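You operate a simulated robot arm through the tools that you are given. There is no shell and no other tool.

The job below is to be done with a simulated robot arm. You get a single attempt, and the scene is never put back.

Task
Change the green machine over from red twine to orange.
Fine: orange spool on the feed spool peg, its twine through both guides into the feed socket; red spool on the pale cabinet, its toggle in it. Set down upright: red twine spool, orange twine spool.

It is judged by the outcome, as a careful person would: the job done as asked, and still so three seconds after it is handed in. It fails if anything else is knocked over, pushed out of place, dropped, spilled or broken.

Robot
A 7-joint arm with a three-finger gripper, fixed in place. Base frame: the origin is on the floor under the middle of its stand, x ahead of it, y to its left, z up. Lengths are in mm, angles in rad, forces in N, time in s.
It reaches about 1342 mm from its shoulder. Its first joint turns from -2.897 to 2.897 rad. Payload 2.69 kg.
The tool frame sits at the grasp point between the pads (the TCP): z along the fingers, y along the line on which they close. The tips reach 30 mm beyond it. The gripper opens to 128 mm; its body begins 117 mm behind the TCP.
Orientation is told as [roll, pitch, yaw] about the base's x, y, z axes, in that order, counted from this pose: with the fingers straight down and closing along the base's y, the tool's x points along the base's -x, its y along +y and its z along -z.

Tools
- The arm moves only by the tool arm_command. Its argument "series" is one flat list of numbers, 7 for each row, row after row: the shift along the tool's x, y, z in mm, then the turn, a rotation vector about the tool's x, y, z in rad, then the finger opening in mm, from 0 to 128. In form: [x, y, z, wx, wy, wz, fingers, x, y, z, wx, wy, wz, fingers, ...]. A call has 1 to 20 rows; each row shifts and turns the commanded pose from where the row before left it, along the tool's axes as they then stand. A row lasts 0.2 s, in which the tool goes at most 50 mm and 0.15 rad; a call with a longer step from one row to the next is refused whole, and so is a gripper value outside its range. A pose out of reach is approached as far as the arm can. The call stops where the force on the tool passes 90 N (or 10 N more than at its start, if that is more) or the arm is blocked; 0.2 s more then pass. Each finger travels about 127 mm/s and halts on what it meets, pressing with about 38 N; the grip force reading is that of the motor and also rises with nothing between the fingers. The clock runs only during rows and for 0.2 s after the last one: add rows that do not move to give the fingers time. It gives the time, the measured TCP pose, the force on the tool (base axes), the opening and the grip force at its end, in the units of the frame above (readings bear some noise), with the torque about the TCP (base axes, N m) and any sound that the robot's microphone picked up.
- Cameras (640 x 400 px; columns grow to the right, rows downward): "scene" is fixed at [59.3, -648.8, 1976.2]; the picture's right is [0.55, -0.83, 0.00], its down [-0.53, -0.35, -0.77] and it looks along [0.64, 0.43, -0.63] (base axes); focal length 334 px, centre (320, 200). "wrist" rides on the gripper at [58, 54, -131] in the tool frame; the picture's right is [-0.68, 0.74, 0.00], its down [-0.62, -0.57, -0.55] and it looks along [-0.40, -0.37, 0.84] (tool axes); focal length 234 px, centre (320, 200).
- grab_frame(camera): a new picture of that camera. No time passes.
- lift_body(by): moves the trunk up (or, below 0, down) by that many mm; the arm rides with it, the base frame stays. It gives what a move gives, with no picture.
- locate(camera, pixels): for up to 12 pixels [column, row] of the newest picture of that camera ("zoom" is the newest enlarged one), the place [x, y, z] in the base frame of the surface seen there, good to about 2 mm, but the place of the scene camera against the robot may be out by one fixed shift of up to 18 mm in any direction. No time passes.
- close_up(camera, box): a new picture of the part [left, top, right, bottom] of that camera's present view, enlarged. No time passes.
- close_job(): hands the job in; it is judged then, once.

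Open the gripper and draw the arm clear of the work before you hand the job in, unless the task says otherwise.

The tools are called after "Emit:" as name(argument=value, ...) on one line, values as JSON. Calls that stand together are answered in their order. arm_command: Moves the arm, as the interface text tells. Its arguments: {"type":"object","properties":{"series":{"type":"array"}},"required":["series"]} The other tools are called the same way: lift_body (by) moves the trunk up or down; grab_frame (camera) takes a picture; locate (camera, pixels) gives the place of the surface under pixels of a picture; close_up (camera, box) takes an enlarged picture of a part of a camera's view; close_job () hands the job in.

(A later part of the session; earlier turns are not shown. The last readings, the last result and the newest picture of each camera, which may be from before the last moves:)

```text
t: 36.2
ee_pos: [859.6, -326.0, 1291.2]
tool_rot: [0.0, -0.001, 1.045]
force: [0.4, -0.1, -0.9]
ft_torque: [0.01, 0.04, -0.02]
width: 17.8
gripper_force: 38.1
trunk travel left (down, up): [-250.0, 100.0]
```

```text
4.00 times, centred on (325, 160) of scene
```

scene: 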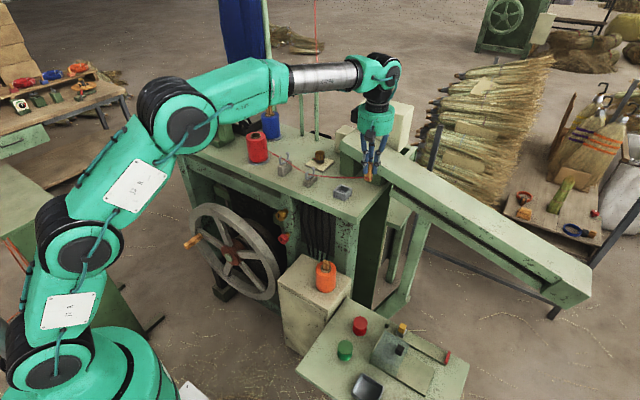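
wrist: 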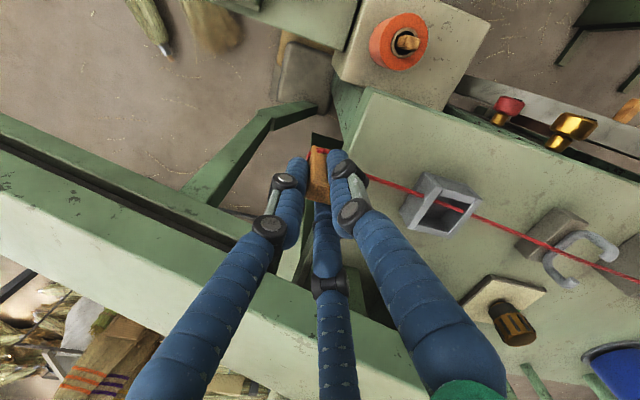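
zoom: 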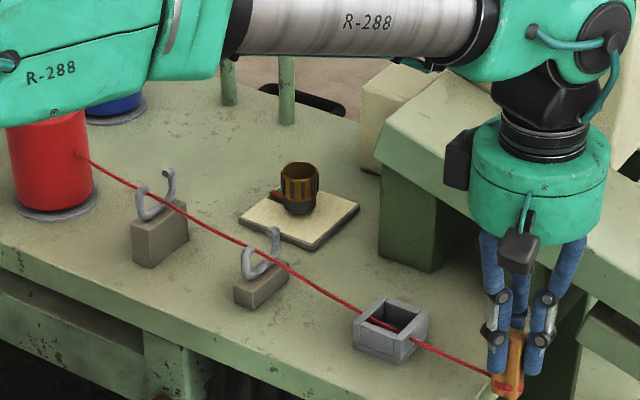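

The twine is straight and centred. I raise while pulling toward −y to keep it taut the whole way.

Emit:
arm_command(series=[17.8, -9.1, -25, 0, 0, 0, 5, 17.8, -9.1, -25, 0, 0, 0, 5, 17.8, -9.1, -25, 0, 0, 0, 5, 17.8, -9.1, -25, 0, 0, 0, 5, 17.8, -9.1, -25, 0, 0, 0, 5, 17.8, -9.1, -25, 0, 0, 0, 5])

Emit:
grab_frame(camera="scene")

Emit:
close_up(camera="scene", box=[250, 110, 400, 210])

Emit:
grab_frame(camera="wrist")

```text
t: 37.6
ee_pos: [854.7, -445.3, 1440.4]
tool_rot: [0.001, 0.001, 1.048]
force: [-0.1, 0.1, -0.9]
ft_torque: [-0.01, 0.03, -0.01]
width: 17.7
gripper_force: 38.1
trunk travel left (down, up): [-250.0, 100.0]
```

```text
taken
```

scene: 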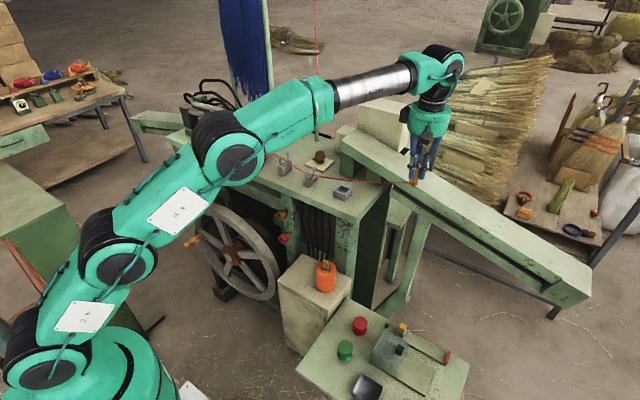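

```text
4.00 times, centred on (325, 160) of scene
```

zoom: 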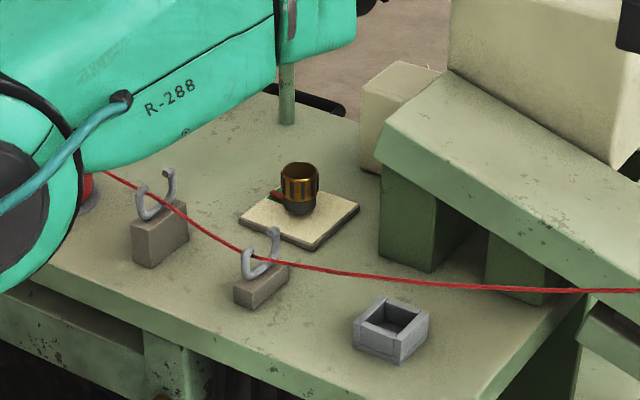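

```text
taken
```

wrist: 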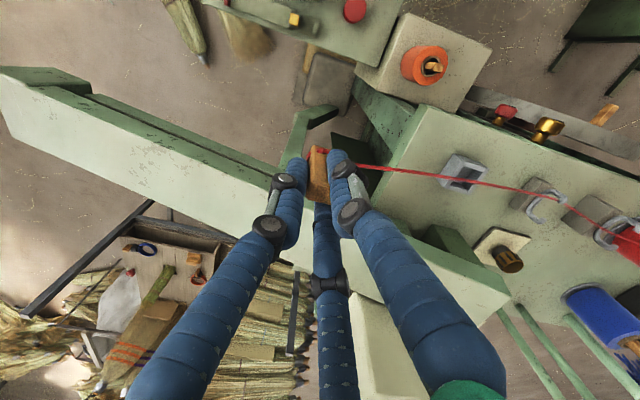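

The twine sags under its own light reel tension and got caught under the front tip again. I return to the low position and raise in very fine steps to see when and why it moves sideways.

Emit:
arm_command(series=[-21.6, 10.9, 24.7, 0, 0, 0, 5, -21.6, 10.9, 24.7, 0, 0, 0, 5, -21.6, 10.9, 24.7, 0, 0, 0, 5, -21.6, 10.9, 24.7, 0, 0, 0, 5, -21.6, 10.9, 24.7, 0, 0, 0, 5, -21.6, 10.9, 24.7, 0, 0, 0, 5, 0, 0, 0, 0, 0, 0, 5, 0, 0, -12, 0, 0, 0, 5, 0, 0, 0, 0, 0, 0, 5, 0, 0, 0, 0, 0, 0, 5, 0, 0, 0, 0, 0, 0, 5, 0, 0, 0, 0, 0, 0, 5])

Emit:
grab_frame(camera="wrist")

Emit:
close_up(camera="wrist", box=[480, 190, 640, 290])

Emit:
close_up(camera="scene", box=[275, 145, 335, 190])

```text
t: 40.2
ee_pos: [862.1, -301.3, 1305.7]
tool_rot: [0.0, 0.001, 1.047]
force: [0.1, -0.6, 0.4]
ft_torque: [-0.02, 0.03, 0.0]
width: 17.7
gripper_force: 38.2
trunk travel left (down, up): [-250.0, 100.0]
```

```text
taken
```

wrist: 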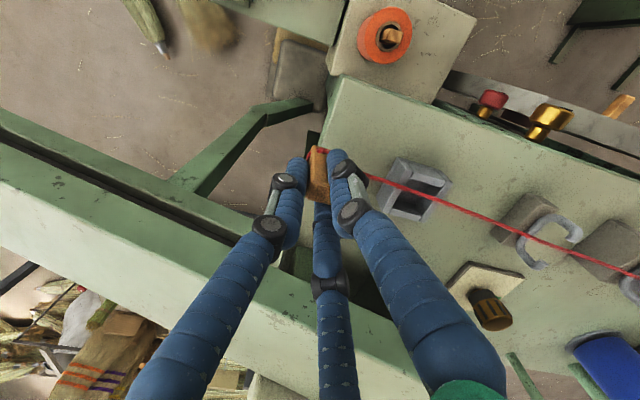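

```text
4.00 times, centred on (560, 240) of wrist
```

zoom: 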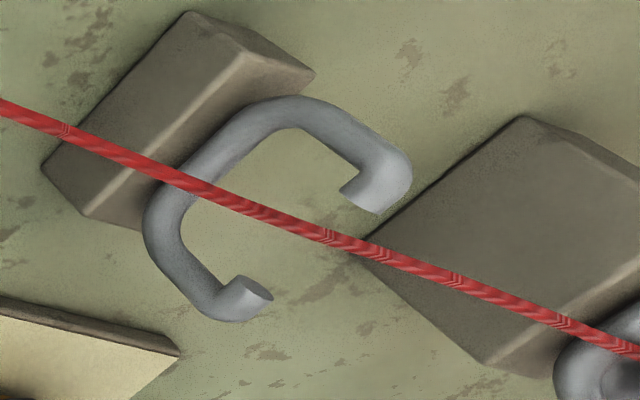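

```text
8.89 times, centred on (305, 168) of scene
```

zoom: 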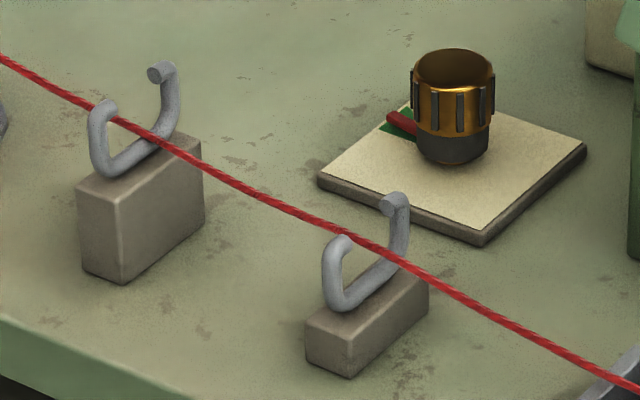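

Centred again at TCP z≈1305. I raise by 3 mm and look.

Emit:
arm_command(series=[0, 0, -3, 0, 0, 0, 5])

Emit:
close_up(camera="wrist", box=[480, 190, 640, 290])

Emit:
locate(camera="zoom", pixels=[[150, 165], [200, 188], [240, 206], [300, 228], [340, 243], [400, 262]])

Emit:
arm_command(series=[0, 0, 0, 0, 0, 0, 5])

Emit:
close_up(camera="wrist", box=[480, 190, 640, 290])

```text
t: 40.6
ee_pos: [862.7, -302.0, 1309.4]
tool_rot: [0.0, -0.001, 1.047]
force: [0.3, 0.6, -0.1]
ft_torque: [-0.03, 0.01, -0.02]
width: 17.8
gripper_force: 38.2
trunk travel left (down, up): [-250.0, 100.0]
```

```text
4.00 times, centred on (560, 240) of wrist
```

zoom: 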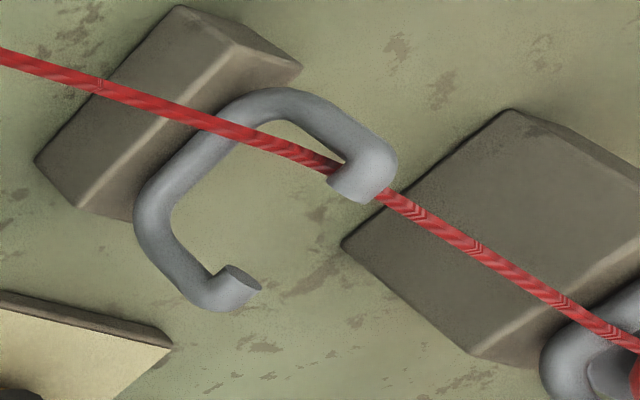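

```text
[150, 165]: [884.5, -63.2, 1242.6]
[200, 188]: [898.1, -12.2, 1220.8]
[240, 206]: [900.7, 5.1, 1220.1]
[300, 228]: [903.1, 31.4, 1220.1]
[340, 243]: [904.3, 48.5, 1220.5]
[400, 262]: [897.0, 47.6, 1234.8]
```

```text
t: 41.0
ee_pos: [862.0, -299.5, 1309.1]
tool_rot: [0.0, 0.0, 1.047]
force: [-0.2, 0.0, 0.0]
ft_torque: [0.0, 0.0, -0.03]
width: 17.6
gripper_force: 37.8
trunk travel left (down, up): [-250.0, 100.0]
```

```text
4.00 times, centred on (560, 240) of wrist
```

zoom: 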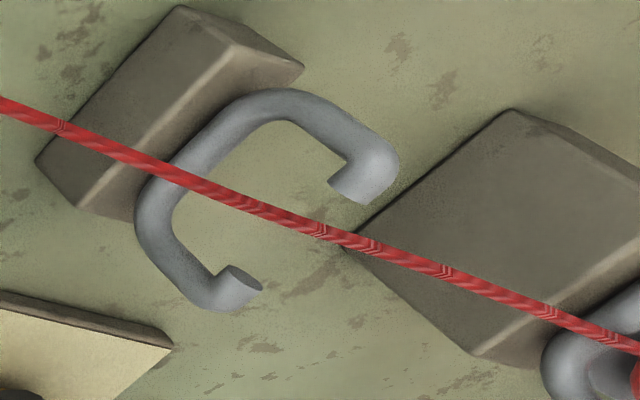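

Interesting: without moving, the twine swung back to the centre, so it's vibrating like a string. I wait and sample its position over time.

Emit:
arm_command(series=[0, 0, 0, 0, 0, 0, 5])

Emit:
close_up(camera="wrist", box=[480, 190, 640, 290])

Emit:
arm_command(series=[0, 0, 0, 0, 0, 0, 5, 0, 0, 0, 0, 0, 0, 5, 0, 0, 0, 0, 0, 0, 5, 0, 0, 0, 0, 0, 0, 5, 0, 0, 0, 0, 0, 0, 5])

Emit:
close_up(camera="wrist", box=[480, 190, 640, 290])

Emit:
arm_command(series=[0, 0, -3, 0, 0, 0, 5])

Emit:
close_up(camera="wrist", box=[480, 190, 640, 290])

```text
t: 41.4
ee_pos: [861.8, -301.6, 1309.1]
tool_rot: [-0.002, -0.001, 1.048]
force: [0.1, 0.7, -0.9]
ft_torque: [0.0, -0.02, 0.02]
width: 17.6
gripper_force: 37.6
trunk travel left (down, up): [-250.0, 100.0]
```

```text
4.00 times, centred on (560, 240) of wrist
```

zoom: 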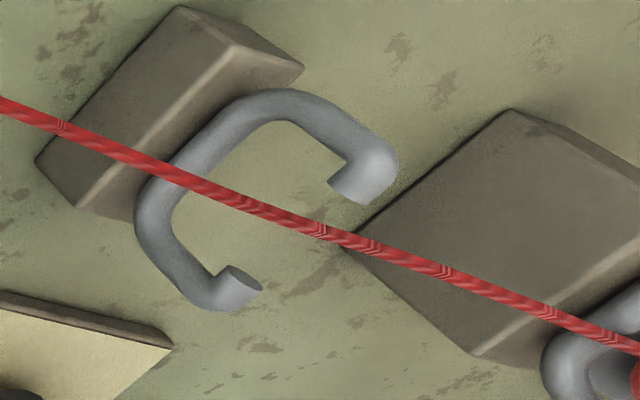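

```text
t: 42.6
ee_pos: [861.4, -301.3, 1309.8]
tool_rot: [-0.001, 0.0, 1.046]
force: [-0.8, 0.1, -0.4]
ft_torque: [0.02, -0.03, -0.02]
width: 17.5
gripper_force: 37.7
trunk travel left (down, up): [-250.0, 100.0]
```

```text
4.00 times, centred on (560, 240) of wrist
```

zoom: 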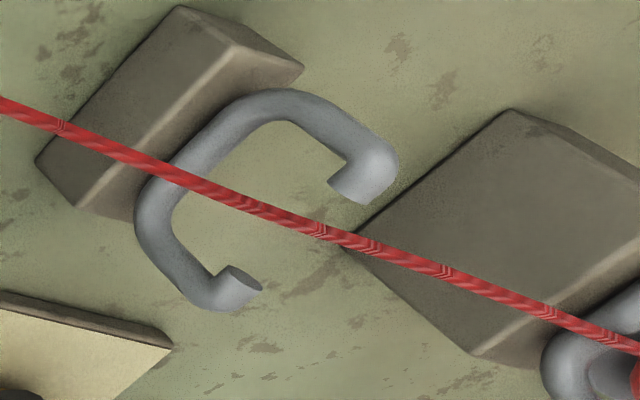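

```text
t: 43.0
ee_pos: [862.6, -300.6, 1312.4]
tool_rot: [0.0, 0.0, 1.047]
force: [0.0, 0.2, -0.9]
ft_torque: [0.0, -0.04, 0.0]
width: 17.5
gripper_force: 37.7
trunk travel left (down, up): [-250.0, 100.0]
```

```text
4.00 times, centred on (560, 240) of wrist
```

zoom: 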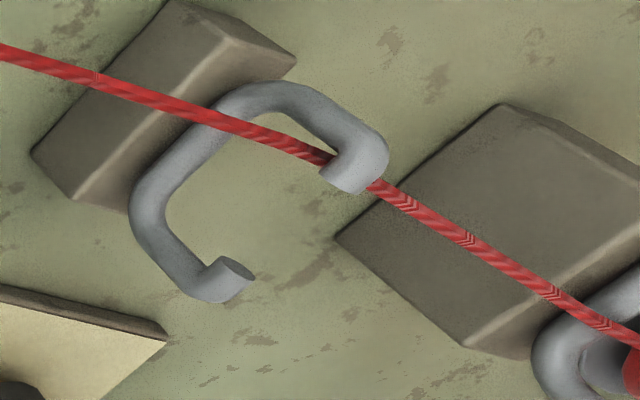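

So each movement pays out momentary slack that bulges, and then the reel takes it in and the twine re-centres. I'll raise very slowly, 1 mm per row, so little slack is fed out.

Emit:
arm_command(series=[0, 0, 0, 0, 0, 0, 5, 0, 0, 0, 0, 0, 0, 5, 0, 0, 0, 0, 0, 0, 5, 0, 0, -1, 0, 0, 0, 5, 0, 0, -1, 0, 0, 0, 5, 0, 0, -1, 0, 0, 0, 5, 0, 0, -1, 0, 0, 0, 5, 0, 0, -1, 0, 0, 0, 5, 0, 0, -1, 0, 0, 0, 5, 0, 0, -1, 0, 0, 0, 5, 0, 0, -1, 0, 0, 0, 5])

Emit:
close_up(camera="wrist", box=[480, 190, 640, 290])

Emit:
arm_command(series=[0, 0, 0, 0, 0, 0, 5, 0, 0, 0, 0, 0, 0, 5, 0, 0, 0, 0, 0, 0, 5, 0, 0, 0, 0, 0, 0, 5])

Emit:
close_up(camera="wrist", box=[480, 190, 640, 290])

```text
t: 45.4
ee_pos: [860.6, -300.8, 1320.7]
tool_rot: [0.0, 0.0, 1.048]
force: [-0.1, 0.3, 0.1]
ft_torque: [-0.01, -0.02, -0.04]
width: 17.8
gripper_force: 38.6
trunk travel left (down, up): [-250.0, 100.0]
```

```text
4.00 times, centred on (560, 240) of wrist
```

zoom: 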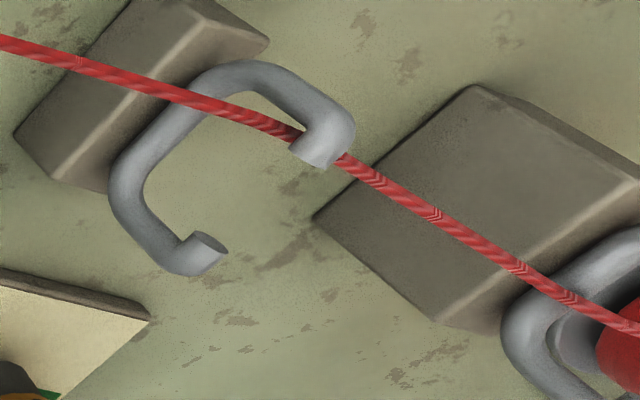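

```text
t: 46.4
ee_pos: [862.0, -301.1, 1319.4]
tool_rot: [0.001, 0.0, 1.047]
force: [-0.3, -0.2, -0.1]
ft_torque: [0.01, -0.01, 0.01]
width: 18.1
gripper_force: 37.8
trunk travel left (down, up): [-250.0, 100.0]
```

```text
4.00 times, centred on (560, 240) of wrist
```

zoom: 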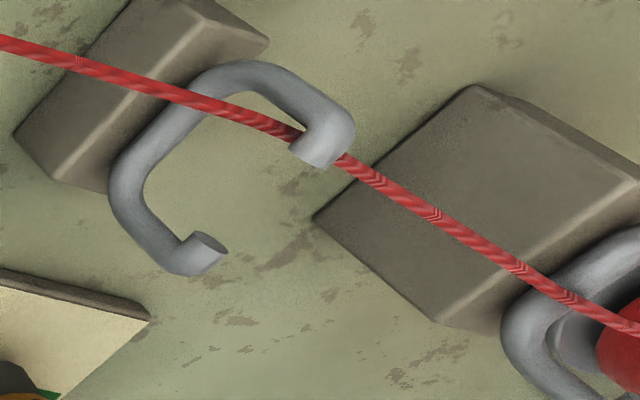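

It settled at the front side this time. I measure the twine's coordinates along its length now to understand its shape.

Emit:
locate(camera="zoom", pixels=[[30, 46], [75, 61], [120, 77], [170, 94], [220, 109], [260, 122], [285, 132], [350, 165], [400, 192], [450, 222], [510, 260], [560, 293]])

Emit:
grab_frame(camera="wrist")

Emit:
close_up(camera="wrist", box=[340, 150, 500, 250])

Emit:
locate(camera="zoom", pixels=[[110, 110], [150, 123], [200, 140], [260, 158], [330, 180], [400, 203], [480, 230], [560, 258], [620, 280]])

```text
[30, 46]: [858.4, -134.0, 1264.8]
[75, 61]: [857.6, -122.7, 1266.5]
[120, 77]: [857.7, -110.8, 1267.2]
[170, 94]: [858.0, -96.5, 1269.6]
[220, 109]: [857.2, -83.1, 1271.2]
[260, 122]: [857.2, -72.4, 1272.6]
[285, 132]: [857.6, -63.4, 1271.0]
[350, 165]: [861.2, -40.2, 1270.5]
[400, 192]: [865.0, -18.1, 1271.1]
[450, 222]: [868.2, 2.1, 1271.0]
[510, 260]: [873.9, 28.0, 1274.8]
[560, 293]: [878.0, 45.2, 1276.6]
```

```text
taken
```

wrist: 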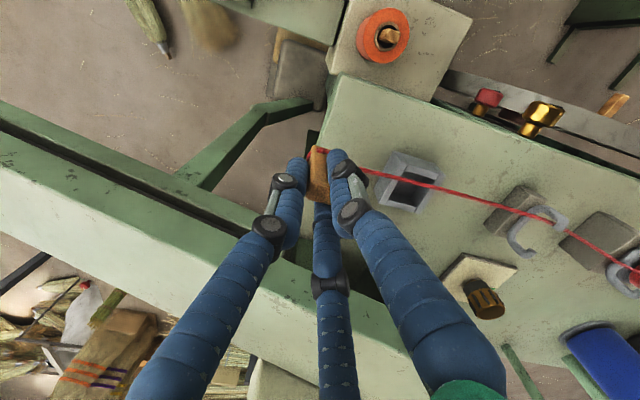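

```text
4.00 times, centred on (420, 200) of wrist
```

zoom: 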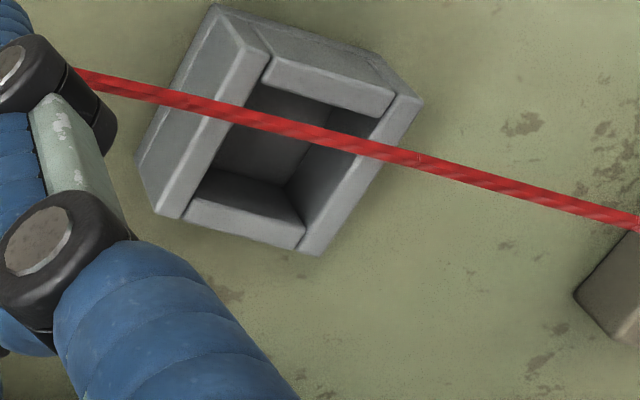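

```text
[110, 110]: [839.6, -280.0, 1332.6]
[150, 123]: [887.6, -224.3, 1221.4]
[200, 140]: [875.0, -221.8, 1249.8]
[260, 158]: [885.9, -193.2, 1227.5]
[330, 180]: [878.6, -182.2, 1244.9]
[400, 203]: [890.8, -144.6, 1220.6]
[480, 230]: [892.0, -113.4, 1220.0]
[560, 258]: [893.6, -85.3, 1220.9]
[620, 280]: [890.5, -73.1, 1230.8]
```

The twine hangs in a slack sag and rests only lightly on guide 2, so it drifts easily. I'll go low at y≈−250 centred, let it settle, and then jerk upward quickly so it clears the gap before it can drift.

Emit:
arm_command(series=[0, 0, 28, 0, 0, 0, 5, -15.3, 7.5, 0, 0, 0, 0, 5, -15.3, 7.5, 0, 0, 0, 0, 5, -15.3, 7.5, 0, 0, 0, 0, 5, 0, 0, 0, 0, 0, 0, 5, 0, 0, 0, 0, 0, 0, 5, 0, 0, 0, 0, 0, 0, 5, 0, 0, 0, 0, 0, 0, 5, 0, 0, 0, 0, 0, 0, 5])

Emit:
grab_frame(camera="wrist")

Emit:
close_up(camera="wrist", box=[430, 180, 590, 280])

Emit:
locate(camera="wrist", pixels=[[400, 190], [420, 199], [440, 207], [460, 215], [480, 222], [500, 230], [520, 238], [540, 245]])

```text
t: 48.4
ee_pos: [866.2, -248.1, 1291.7]
tool_rot: [-0.001, -0.001, 1.047]
force: [-0.3, 0.3, 0.1]
ft_torque: [0.0, 0.01, -0.02]
width: 17.8
gripper_force: 38.3
trunk travel left (down, up): [-250.0, 100.0]
```

```text
taken
```

wrist: 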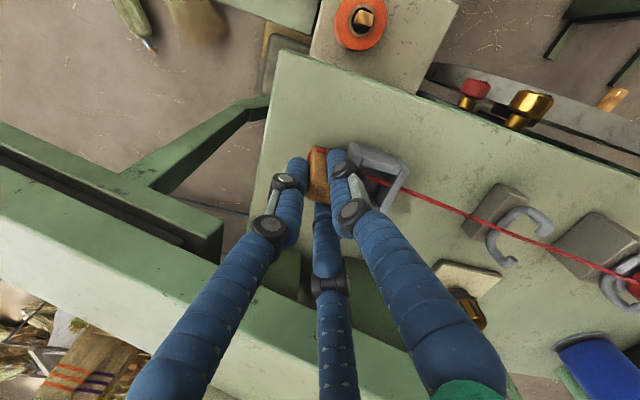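

```text
4.00 times, centred on (510, 230) of wrist
```

zoom: 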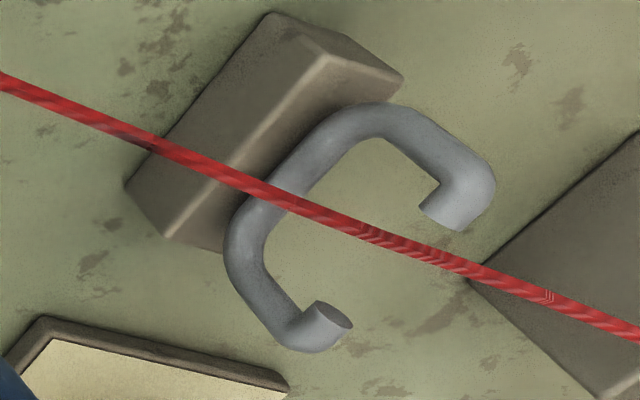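

```text
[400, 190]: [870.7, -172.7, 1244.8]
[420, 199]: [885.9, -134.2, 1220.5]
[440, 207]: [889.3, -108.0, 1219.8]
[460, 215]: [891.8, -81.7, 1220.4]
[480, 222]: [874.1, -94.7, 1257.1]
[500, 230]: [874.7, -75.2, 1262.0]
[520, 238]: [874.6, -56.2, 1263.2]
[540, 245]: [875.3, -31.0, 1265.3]
```

The twine lies centred at (874.6,−56,1263) on guide 2's bottom. Now I jerk straight up at full speed.

Emit:
arm_command(series=[0, 0, -48, 0, 0, 0, 5, 0, 0, -48, 0, 0, 0, 5, 0, 0, -48, 0, 0, 0, 5, 0, 0, -48, 0, 0, 0, 5])

Emit:
close_up(camera="scene", box=[250, 100, 400, 200])

Emit:
grab_frame(camera="wrist")

Emit:
close_up(camera="wrist", box=[360, 110, 540, 220])

```text
t: 49.4
ee_pos: [865.8, -246.6, 1487.3]
tool_rot: [0.001, -0.001, 1.047]
force: [-0.6, -0.5, -0.1]
ft_torque: [-0.02, -0.08, 0.0]
width: 17.7
gripper_force: 38.1
trunk travel left (down, up): [-250.0, 100.0]
```

```text
4.00 times, centred on (325, 150) of scene
```

zoom: 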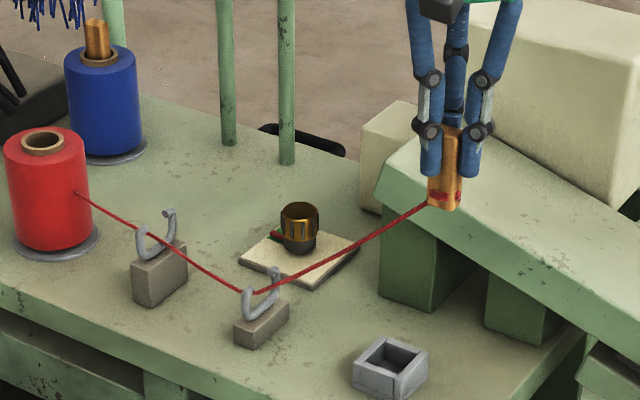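

```text
taken
```

wrist: 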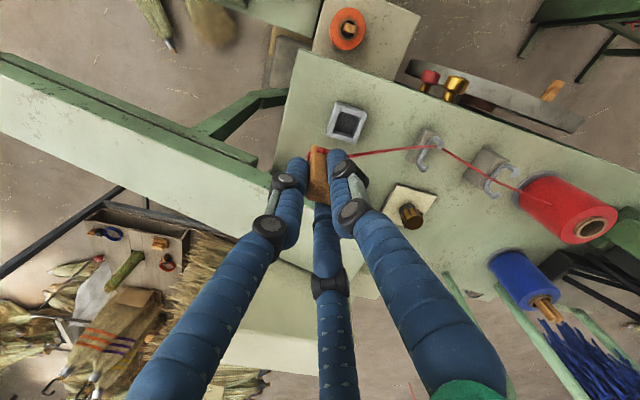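

```text
3.56 times, centred on (450, 165) of wrist
```

zoom: 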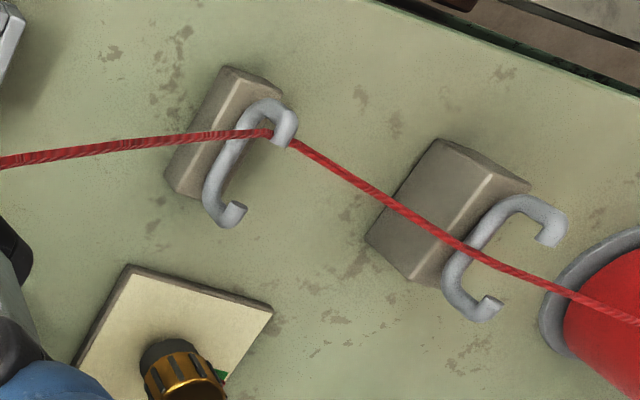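

It got hooked at the front again even with a jerk. I'll try the opposite: go back low and centred, then rise in tiny 2–3 mm steps with long pauses so the reel takes up slack and the twine re-centres each time.

Emit:
arm_command(series=[0, 0, 48, 0, 0, 0, 5, 0, 0, 48, 0, 0, 0, 5, 0, 0, 48, 0, 0, 0, 5, 0, 0, 46, 0, 0, 0, 5, 0, 0, 0, 0, 0, 0, 5, 0, 0, 0, 0, 0, 0, 5, 0, 0, 0, 0, 0, 0, 5, 0, 0, 0, 0, 0, 0, 5])

Emit:
arm_command(series=[0, 0, -6, 0, 0, 0, 5, 0, 0, 0, 0, 0, 0, 5, 0, 0, 0, 0, 0, 0, 5, 0, 0, 0, 0, 0, 0, 5, 0, 0, 0, 0, 0, 0, 5, 0, 0, -3, 0, 0, 0, 5, 0, 0, 0, 0, 0, 0, 5, 0, 0, 0, 0, 0, 0, 5, 0, 0, 0, 0, 0, 0, 5, 0, 0, 0, 0, 0, 0, 5])

Emit:
grab_frame(camera="wrist")

Emit:
close_up(camera="wrist", box=[430, 180, 590, 280])

Emit:
locate(camera="zoom", pixels=[[100, 115], [150, 138], [200, 160], [240, 178], [280, 195], [320, 212], [360, 226], [400, 240], [450, 258], [500, 275]])

```text
t: 51.2
ee_pos: [865.2, -249.2, 1292.3]
tool_rot: [0.0, 0.0, 1.049]
force: [-0.5, 0.5, -0.6]
ft_torque: [0.0, -0.03, 0.06]
width: 17.3
gripper_force: 38.1
trunk travel left (down, up): [-250.0, 100.0]
```

```text
t: 53.4
ee_pos: [865.9, -249.7, 1303.8]
tool_rot: [-0.001, -0.001, 1.048]
force: [-0.3, 0.7, -0.3]
ft_torque: [-0.02, 0.04, 0.03]
width: 17.6
gripper_force: 38.1
trunk travel left (down, up): [-250.0, 100.0]
```

```text
taken
```

wrist: 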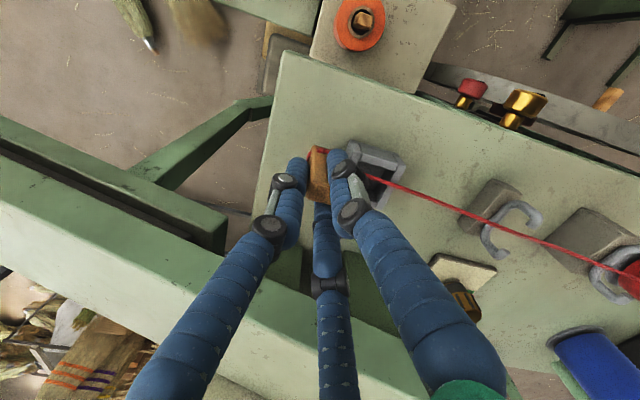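

```text
4.00 times, centred on (510, 230) of wrist
```

zoom: 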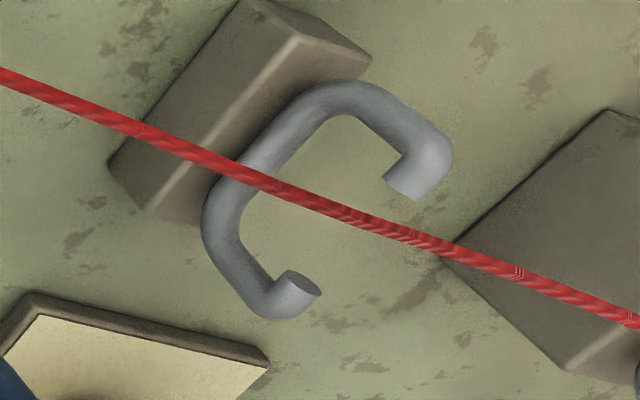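

```text
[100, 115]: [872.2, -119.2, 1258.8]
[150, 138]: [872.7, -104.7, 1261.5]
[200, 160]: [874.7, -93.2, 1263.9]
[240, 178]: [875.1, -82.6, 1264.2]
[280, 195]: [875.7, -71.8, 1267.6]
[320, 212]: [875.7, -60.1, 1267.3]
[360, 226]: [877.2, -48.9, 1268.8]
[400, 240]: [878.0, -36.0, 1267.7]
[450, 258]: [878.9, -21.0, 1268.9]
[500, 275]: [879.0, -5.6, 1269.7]
```

At TCP z≈1303 the twine is at (875.7,−60,1267). I continue with 3 mm steps and pauses.

Emit:
arm_command(series=[0, 0, -3, 0, 0, 0, 5, 0, 0, 0, 0, 0, 0, 5, 0, 0, 0, 0, 0, 0, 5, 0, 0, 0, 0, 0, 0, 5, 0, 0, 0, 0, 0, 0, 5])

Emit:
close_up(camera="wrist", box=[430, 180, 590, 280])

Emit:
arm_command(series=[0, 0, -3, 0, 0, 0, 5, 0, 0, 0, 0, 0, 0, 5, 0, 0, 0, 0, 0, 0, 5, 0, 0, 0, 0, 0, 0, 5, 0, 0, 0, 0, 0, 0, 5])

Emit:
close_up(camera="wrist", box=[430, 180, 590, 280])

Emit:
arm_command(series=[0, 0, -3, 0, 0, 0, 5, 0, 0, 0, 0, 0, 0, 5, 0, 0, 0, 0, 0, 0, 5, 0, 0, 0, 0, 0, 0, 5, 0, 0, 0, 0, 0, 0, 5])

Emit:
close_up(camera="wrist", box=[430, 180, 590, 280])

```text
t: 54.6
ee_pos: [865.7, -250.1, 1304.9]
tool_rot: [0.0, -0.001, 1.049]
force: [0.1, 0.1, 0.4]
ft_torque: [0.0, 0.02, 0.0]
width: 17.7
gripper_force: 38.7
trunk travel left (down, up): [-250.0, 100.0]
```

```text
4.00 times, centred on (510, 230) of wrist
```

zoom: 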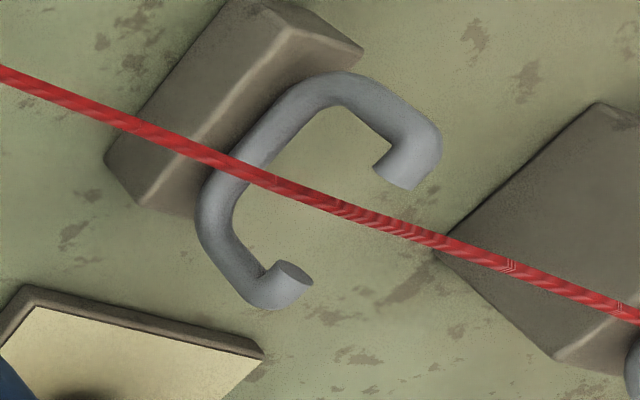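

```text
t: 55.8
ee_pos: [866.4, -249.7, 1308.0]
tool_rot: [0.0, 0.0, 1.046]
force: [0.5, 0.0, -0.2]
ft_torque: [0.03, 0.01, 0.0]
width: 17.8
gripper_force: 38.1
trunk travel left (down, up): [-250.0, 100.0]
```

```text
4.00 times, centred on (510, 230) of wrist
```

zoom: 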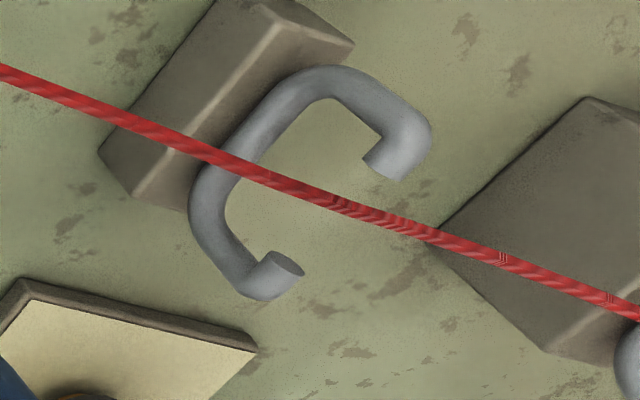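

```text
t: 57.0
ee_pos: [866.0, -248.5, 1312.5]
tool_rot: [0.0, -0.001, 1.048]
force: [1.2, 0.0, -0.5]
ft_torque: [0.0, 0.04, 0.02]
width: 17.4
gripper_force: 37.8
trunk travel left (down, up): [-250.0, 100.0]
```

```text
4.00 times, centred on (510, 230) of wrist
```

zoom: 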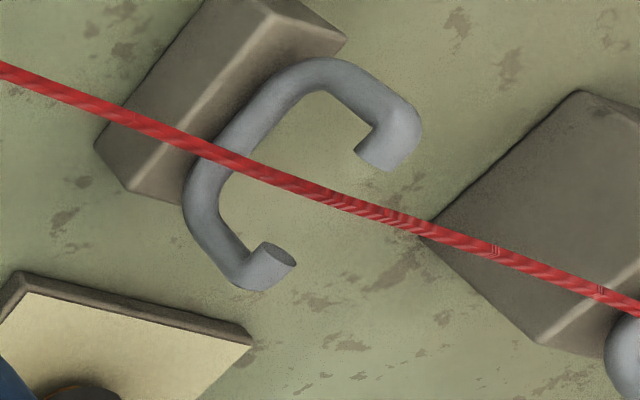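

Still centred at TCP z≈1312. I continue in the same manner.

Emit:
arm_command(series=[0, 0, -3, 0, 0, 0, 5, 0, 0, 0, 0, 0, 0, 5, 0, 0, 0, 0, 0, 0, 5, 0, 0, 0, 0, 0, 0, 5, 0, 0, 0, 0, 0, 0, 5])

Emit:
close_up(camera="wrist", box=[430, 180, 590, 280])

Emit:
locate(camera="zoom", pixels=[[200, 150], [240, 167], [280, 183], [310, 194], [340, 205], [380, 217], [420, 231]])

Emit:
arm_command(series=[0, 0, -3, 0, 0, 0, 5, 0, 0, 0, 0, 0, 0, 5, 0, 0, 0, 0, 0, 0, 5, 0, 0, 0, 0, 0, 0, 5, 0, 0, 0, 0, 0, 0, 5])

Emit:
close_up(camera="wrist", box=[430, 180, 590, 280])

Emit:
arm_command(series=[0, 0, -3, 0, 0, 0, 5, 0, 0, 0, 0, 0, 0, 5, 0, 0, 0, 0, 0, 0, 5, 0, 0, 0, 0, 0, 0, 5, 0, 0, 0, 0, 0, 0, 5])

Emit:
close_up(camera="wrist", box=[430, 180, 590, 280])

```text
t: 58.2
ee_pos: [865.7, -249.5, 1315.1]
tool_rot: [-0.001, 0.0, 1.047]
force: [0.1, 0.3, -0.1]
ft_torque: [-0.01, 0.02, -0.04]
width: 17.7
gripper_force: 38.3
trunk travel left (down, up): [-250.0, 100.0]
```

```text
4.00 times, centred on (510, 230) of wrist
```

zoom: 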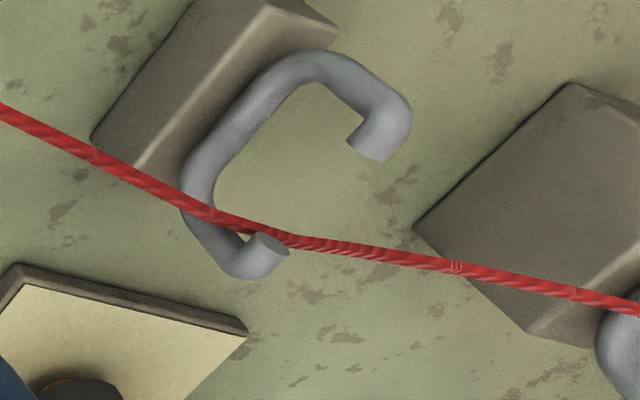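

```text
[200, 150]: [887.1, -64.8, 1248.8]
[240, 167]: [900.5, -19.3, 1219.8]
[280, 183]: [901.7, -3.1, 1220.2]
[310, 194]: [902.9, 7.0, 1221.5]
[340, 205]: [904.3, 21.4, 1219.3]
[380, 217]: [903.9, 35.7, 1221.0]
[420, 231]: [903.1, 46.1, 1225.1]
```

```text
t: 59.4
ee_pos: [865.3, -249.0, 1317.5]
tool_rot: [0.001, 0.001, 1.048]
force: [0.4, 0.5, 0.7]
ft_torque: [-0.01, 0.02, 0.0]
width: 17.6
gripper_force: 38.4
trunk travel left (down, up): [-250.0, 100.0]
```

```text
4.00 times, centred on (510, 230) of wrist
```

zoom: 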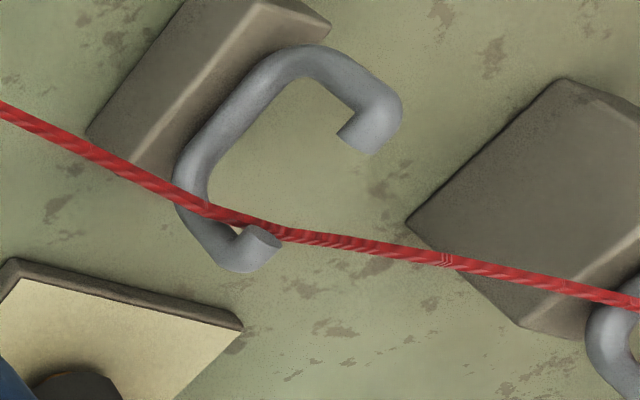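

```text
t: 60.6
ee_pos: [865.5, -249.3, 1321.0]
tool_rot: [0.002, 0.002, 1.048]
force: [-0.5, 0.0, -0.4]
ft_torque: [-0.02, -0.03, -0.01]
width: 17.8
gripper_force: 38.0
trunk travel left (down, up): [-250.0, 100.0]
```

```text
4.00 times, centred on (510, 230) of wrist
```

zoom: 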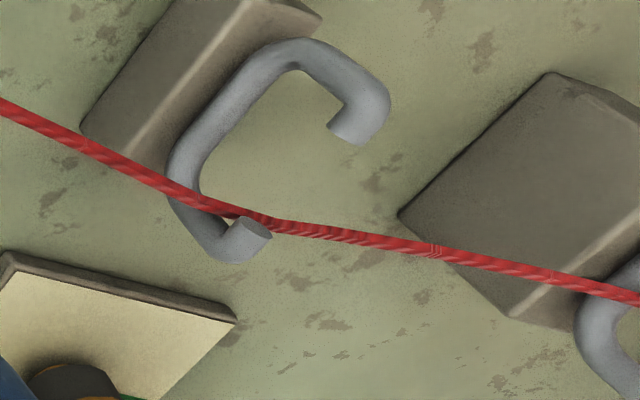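

The twine snaps under a lip whenever it nears the mouth height. A better way: carry the toggle itself over guide 2 toward the spool, so the reeled twine is drawn back out past the lip end. I raise to z≈1361 and carry it over to y≈0 at x≈862.

Emit:
arm_command(series=[0, 0, -20, 0, 0, 0, 5, 0, 0, -20, 0, 0, 0, 5, -26.7, 16, 0, 0, 0, 0, 5, -26.7, 16, 0, 0, 0, 0, 5, -26.7, 16, 0, 0, 0, 0, 5, -26.7, 16, 0, 0, 0, 0, 5, 0, 0, 0, 0, 0, 0, 5])

Emit:
close_up(camera="scene", box=[260, 120, 360, 190])

Emit:
grab_frame(camera="wrist")

```text
t: 62.2
ee_pos: [862.9, -123.2, 1362.4]
tool_rot: [0.001, 0.0, 1.048]
force: [-0.7, 0.5, -0.3]
ft_torque: [-0.09, -0.01, 0.0]
width: 17.5
gripper_force: 38.6
trunk travel left (down, up): [-250.0, 100.0]
```

```text
5.71 times, centred on (310, 155) of scene
```

zoom: 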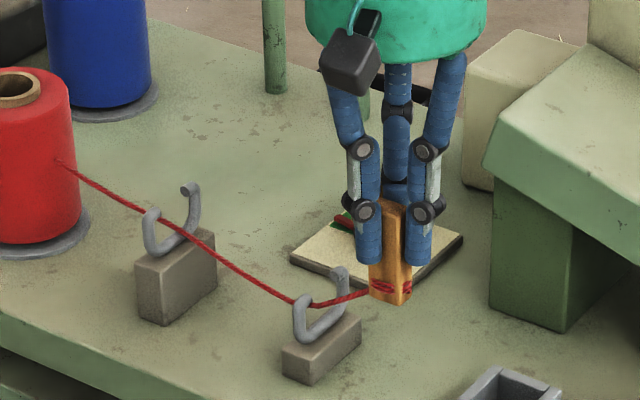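

```text
taken
```

wrist: 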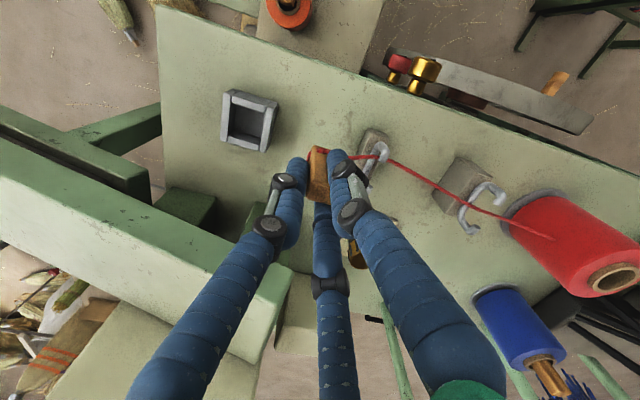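

The twine is under the front lip now, so I pass the toggle over guide 2 slightly on the +x side (x≈876) and on to y≈0.

Emit:
arm_command(series=[-6.5, -11.3, 0, 0, 0, 0, 5, -26.6, 15.4, 0, 0, 0, 0, 5, -26.6, 15.4, 0, 0, 0, 0, 5, -26.6, 15.4, 0, 0, 0, 0, 5, -26.6, 15.4, 0, 0, 0, 0, 5, 0, 0, 0, 0, 0, 0, 5, 0, 0, 0, 0, 0, 0, 5])

Emit:
close_up(camera="scene", box=[250, 120, 350, 190])

Emit:
grab_frame(camera="wrist")

```text
t: 63.8
ee_pos: [877.1, -1.7, 1360.9]
tool_rot: [0.001, 0.0, 1.049]
force: [0.0, -1.4, -0.2]
ft_torque: [0.09, 0.02, 0.01]
width: 17.5
gripper_force: 37.5
trunk travel left (down, up): [-250.0, 100.0]
```

```text
5.71 times, centred on (300, 155) of scene
```

zoom: 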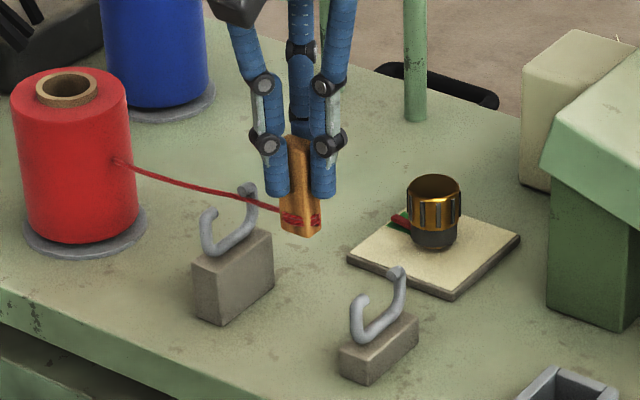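

```text
taken
```

wrist: 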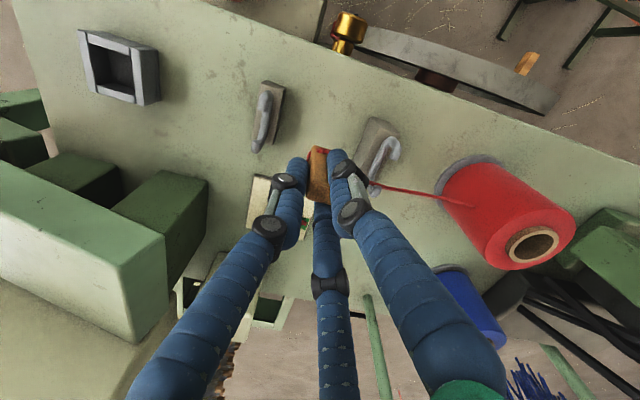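

The twine is out of guide 2. I check guide 1 before passing over it in the same way.

Emit:
close_up(camera="wrist", box=[330, 100, 490, 220])

Emit:
close_up(camera="scene", box=[262, 135, 312, 175])

```text
3.33 times, centred on (410, 160) of wrist
```

zoom: 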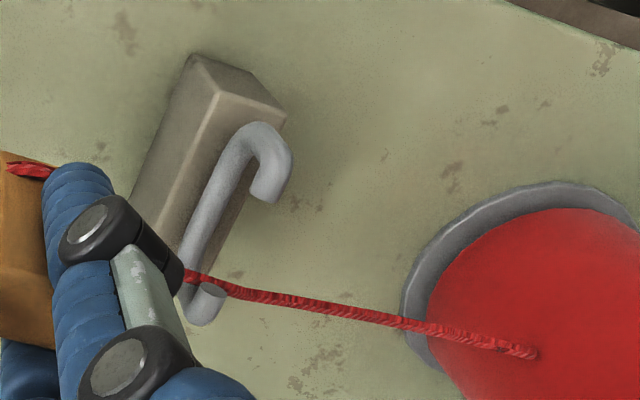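

```text
10.00 times, centred on (287, 155) of scene
```

zoom: 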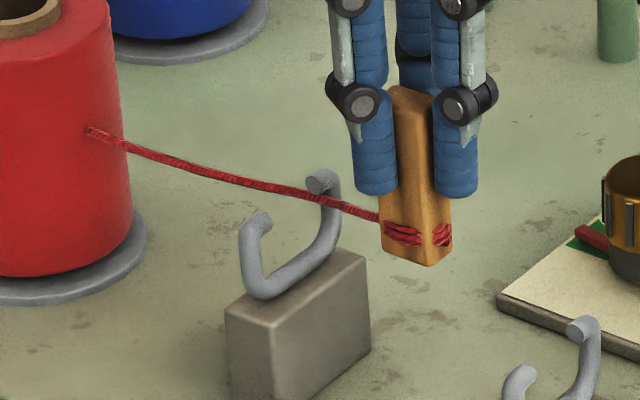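

The twine runs by guide 1's rear lip, so I raise 25 mm and pass over guide 1 slightly on the −x side, to y≈115.

Emit:
arm_command(series=[0, 0, -25, 0, 0, 0, 5, 4.5, 7.8, 0, 0, 0, 0, 5, -25.3, 14.6, 0, 0, 0, 0, 5, -25.3, 14.6, 0, 0, 0, 0, 5, -25.3, 14.6, 0, 0, 0, 0, 5, -25.3, 14.6, 0, 0, 0, 0, 5, 0, 0, 0, 0, 0, 0, 5, 0, 0, 0, 0, 0, 0, 5])

Emit:
close_up(camera="scene", box=[240, 110, 340, 180])

Emit:
grab_frame(camera="wrist")

```text
t: 65.6
ee_pos: [868.5, 114.8, 1386.6]
tool_rot: [0.001, -0.002, 1.047]
force: [-0.5, -0.9, -0.3]
ft_torque: [0.06, 0.0, -0.02]
width: 17.9
gripper_force: 37.9
trunk travel left (down, up): [-250.0, 100.0]
```

```text
5.71 times, centred on (290, 145) of scene
```

zoom: 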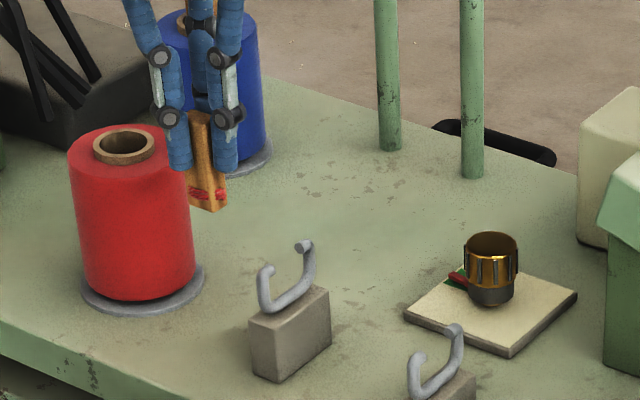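

```text
taken
```

wrist: 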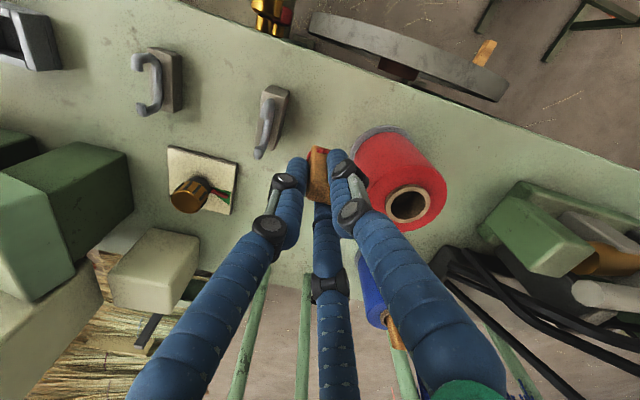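

Both guides are now clear and the twine is reeled in. Next I park the toggle in the red spool's bore; I measure the bore precisely in the wrist view around (408,204).

Emit:
close_up(camera="wrist", box=[350, 140, 460, 240])

Emit:
close_up(camera="wrist", box=[380, 180, 440, 230])

```text
4.00 times, centred on (405, 190) of wrist
```

zoom: 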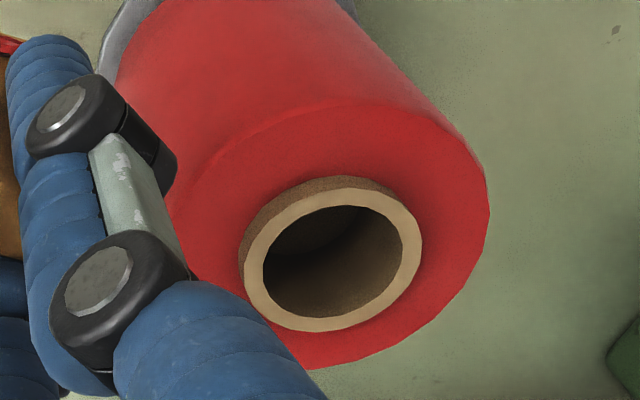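

```text
8.00 times, centred on (410, 205) of wrist
```

zoom: 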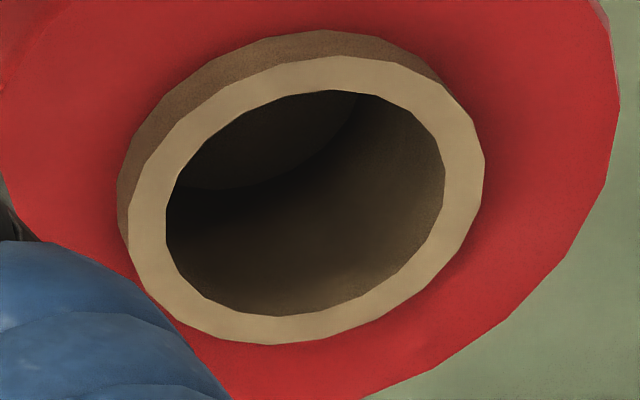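

Emit:
locate(camera="zoom", pixels=[[320, 74], [149, 225], [290, 328], [463, 190], [415, 95], [185, 300], [205, 125], [415, 275], [260, 150], [320, 120], [230, 220], [300, 220]])

Emit:
locate(camera="wrist", pixels=[[318, 150], [312, 152], [325, 155], [318, 170], [312, 185], [325, 190], [318, 198]])

```text
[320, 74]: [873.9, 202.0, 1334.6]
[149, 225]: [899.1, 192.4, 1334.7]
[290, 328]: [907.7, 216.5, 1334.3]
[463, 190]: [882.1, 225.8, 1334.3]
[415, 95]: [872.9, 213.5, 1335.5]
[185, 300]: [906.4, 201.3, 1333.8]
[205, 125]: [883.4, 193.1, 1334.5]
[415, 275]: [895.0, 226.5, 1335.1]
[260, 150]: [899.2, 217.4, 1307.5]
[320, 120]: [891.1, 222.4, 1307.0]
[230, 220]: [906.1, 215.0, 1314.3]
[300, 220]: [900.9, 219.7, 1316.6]
```

```text
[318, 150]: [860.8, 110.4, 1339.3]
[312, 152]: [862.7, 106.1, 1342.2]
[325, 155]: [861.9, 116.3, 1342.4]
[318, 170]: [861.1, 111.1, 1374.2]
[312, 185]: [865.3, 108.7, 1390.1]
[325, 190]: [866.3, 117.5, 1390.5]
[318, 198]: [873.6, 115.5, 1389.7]
```

The bore centre is (890.2, 208.9) with rim z≈1334.5 and floor z≈1307, inner radius ≈15.7. I measure how the toggle sits in the fingers.

Emit:
close_up(camera="wrist", box=[290, 135, 350, 215])

Emit:
locate(camera="zoom", pixels=[[290, 90], [360, 90], [280, 200], [365, 200], [285, 250], [360, 270], [300, 280], [340, 300], [320, 60], [320, 260]])

Emit:
close_up(camera="scene", box=[250, 120, 300, 160])

```text
5.00 times, centred on (320, 175) of wrist
```

zoom: 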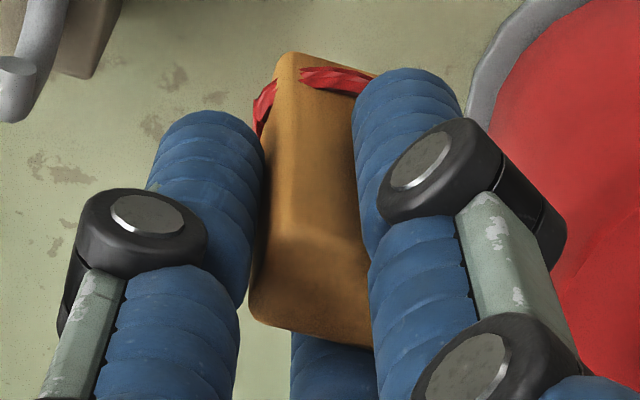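

```text
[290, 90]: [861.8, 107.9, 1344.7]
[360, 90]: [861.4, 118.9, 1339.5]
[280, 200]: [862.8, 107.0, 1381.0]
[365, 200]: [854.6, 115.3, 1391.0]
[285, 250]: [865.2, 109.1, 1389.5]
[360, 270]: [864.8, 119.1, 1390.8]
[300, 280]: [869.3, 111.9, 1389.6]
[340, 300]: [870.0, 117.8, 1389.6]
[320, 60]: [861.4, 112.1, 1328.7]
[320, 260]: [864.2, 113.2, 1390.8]
```

```text
10.00 times, centred on (275, 140) of scene
```

zoom: 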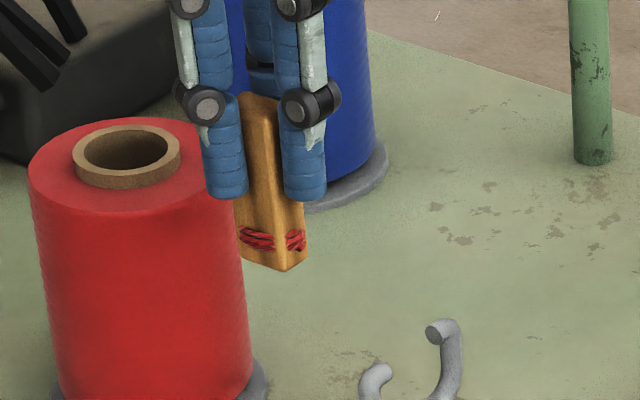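

The toggle hangs vertical, its centre at the TCP within ~1 mm, bottom at z≈1326.5. I raise 26 mm and move it over the bore.

Emit:
arm_command(series=[0, 0, -26, 0, 0, 0, 5, -23.0, 7.3, 0, 0, 0, 0, 5, -23.0, 7.3, 0, 0, 0, 0, 5, -23.0, 7.3, 0, 0, 0, 0, 5, -23.1, 7.3, 0, 0, 0, 0, 5, 0, 0, 0, 0, 0, 0, 5, 0, 0, 0, 0, 0, 0, 5])

Emit:
grab_frame(camera="wrist")

Emit:
close_up(camera="wrist", box=[270, 110, 370, 210])

Emit:
close_up(camera="scene", box=[230, 110, 290, 160])

```text
t: 67.2
ee_pos: [889.2, 209.5, 1412.5]
tool_rot: [0.0, 0.001, 1.048]
force: [-0.3, -0.3, 0.7]
ft_torque: [0.03, -0.02, 0.0]
width: 17.9
gripper_force: 37.5
trunk travel left (down, up): [-250.0, 100.0]
```

```text
taken
```

wrist: 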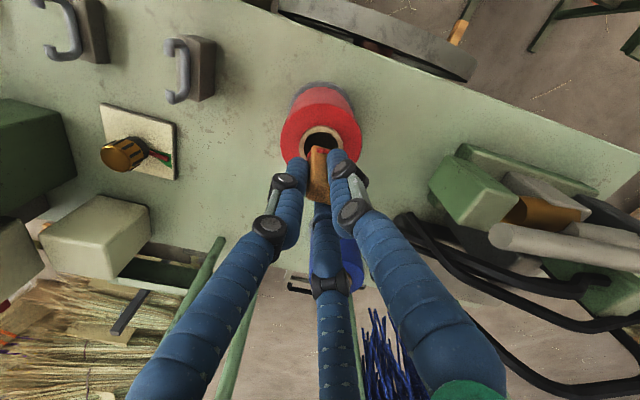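

```text
4.00 times, centred on (320, 160) of wrist
```

zoom: 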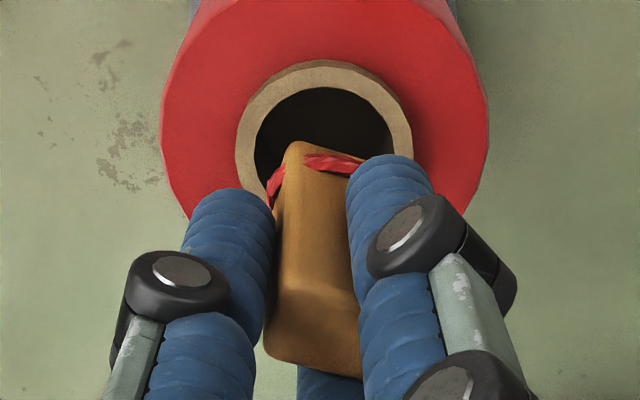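

```text
8.00 times, centred on (260, 135) of scene
```

zoom: 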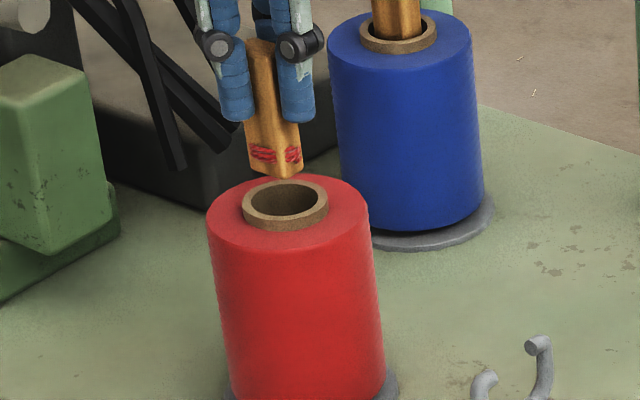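

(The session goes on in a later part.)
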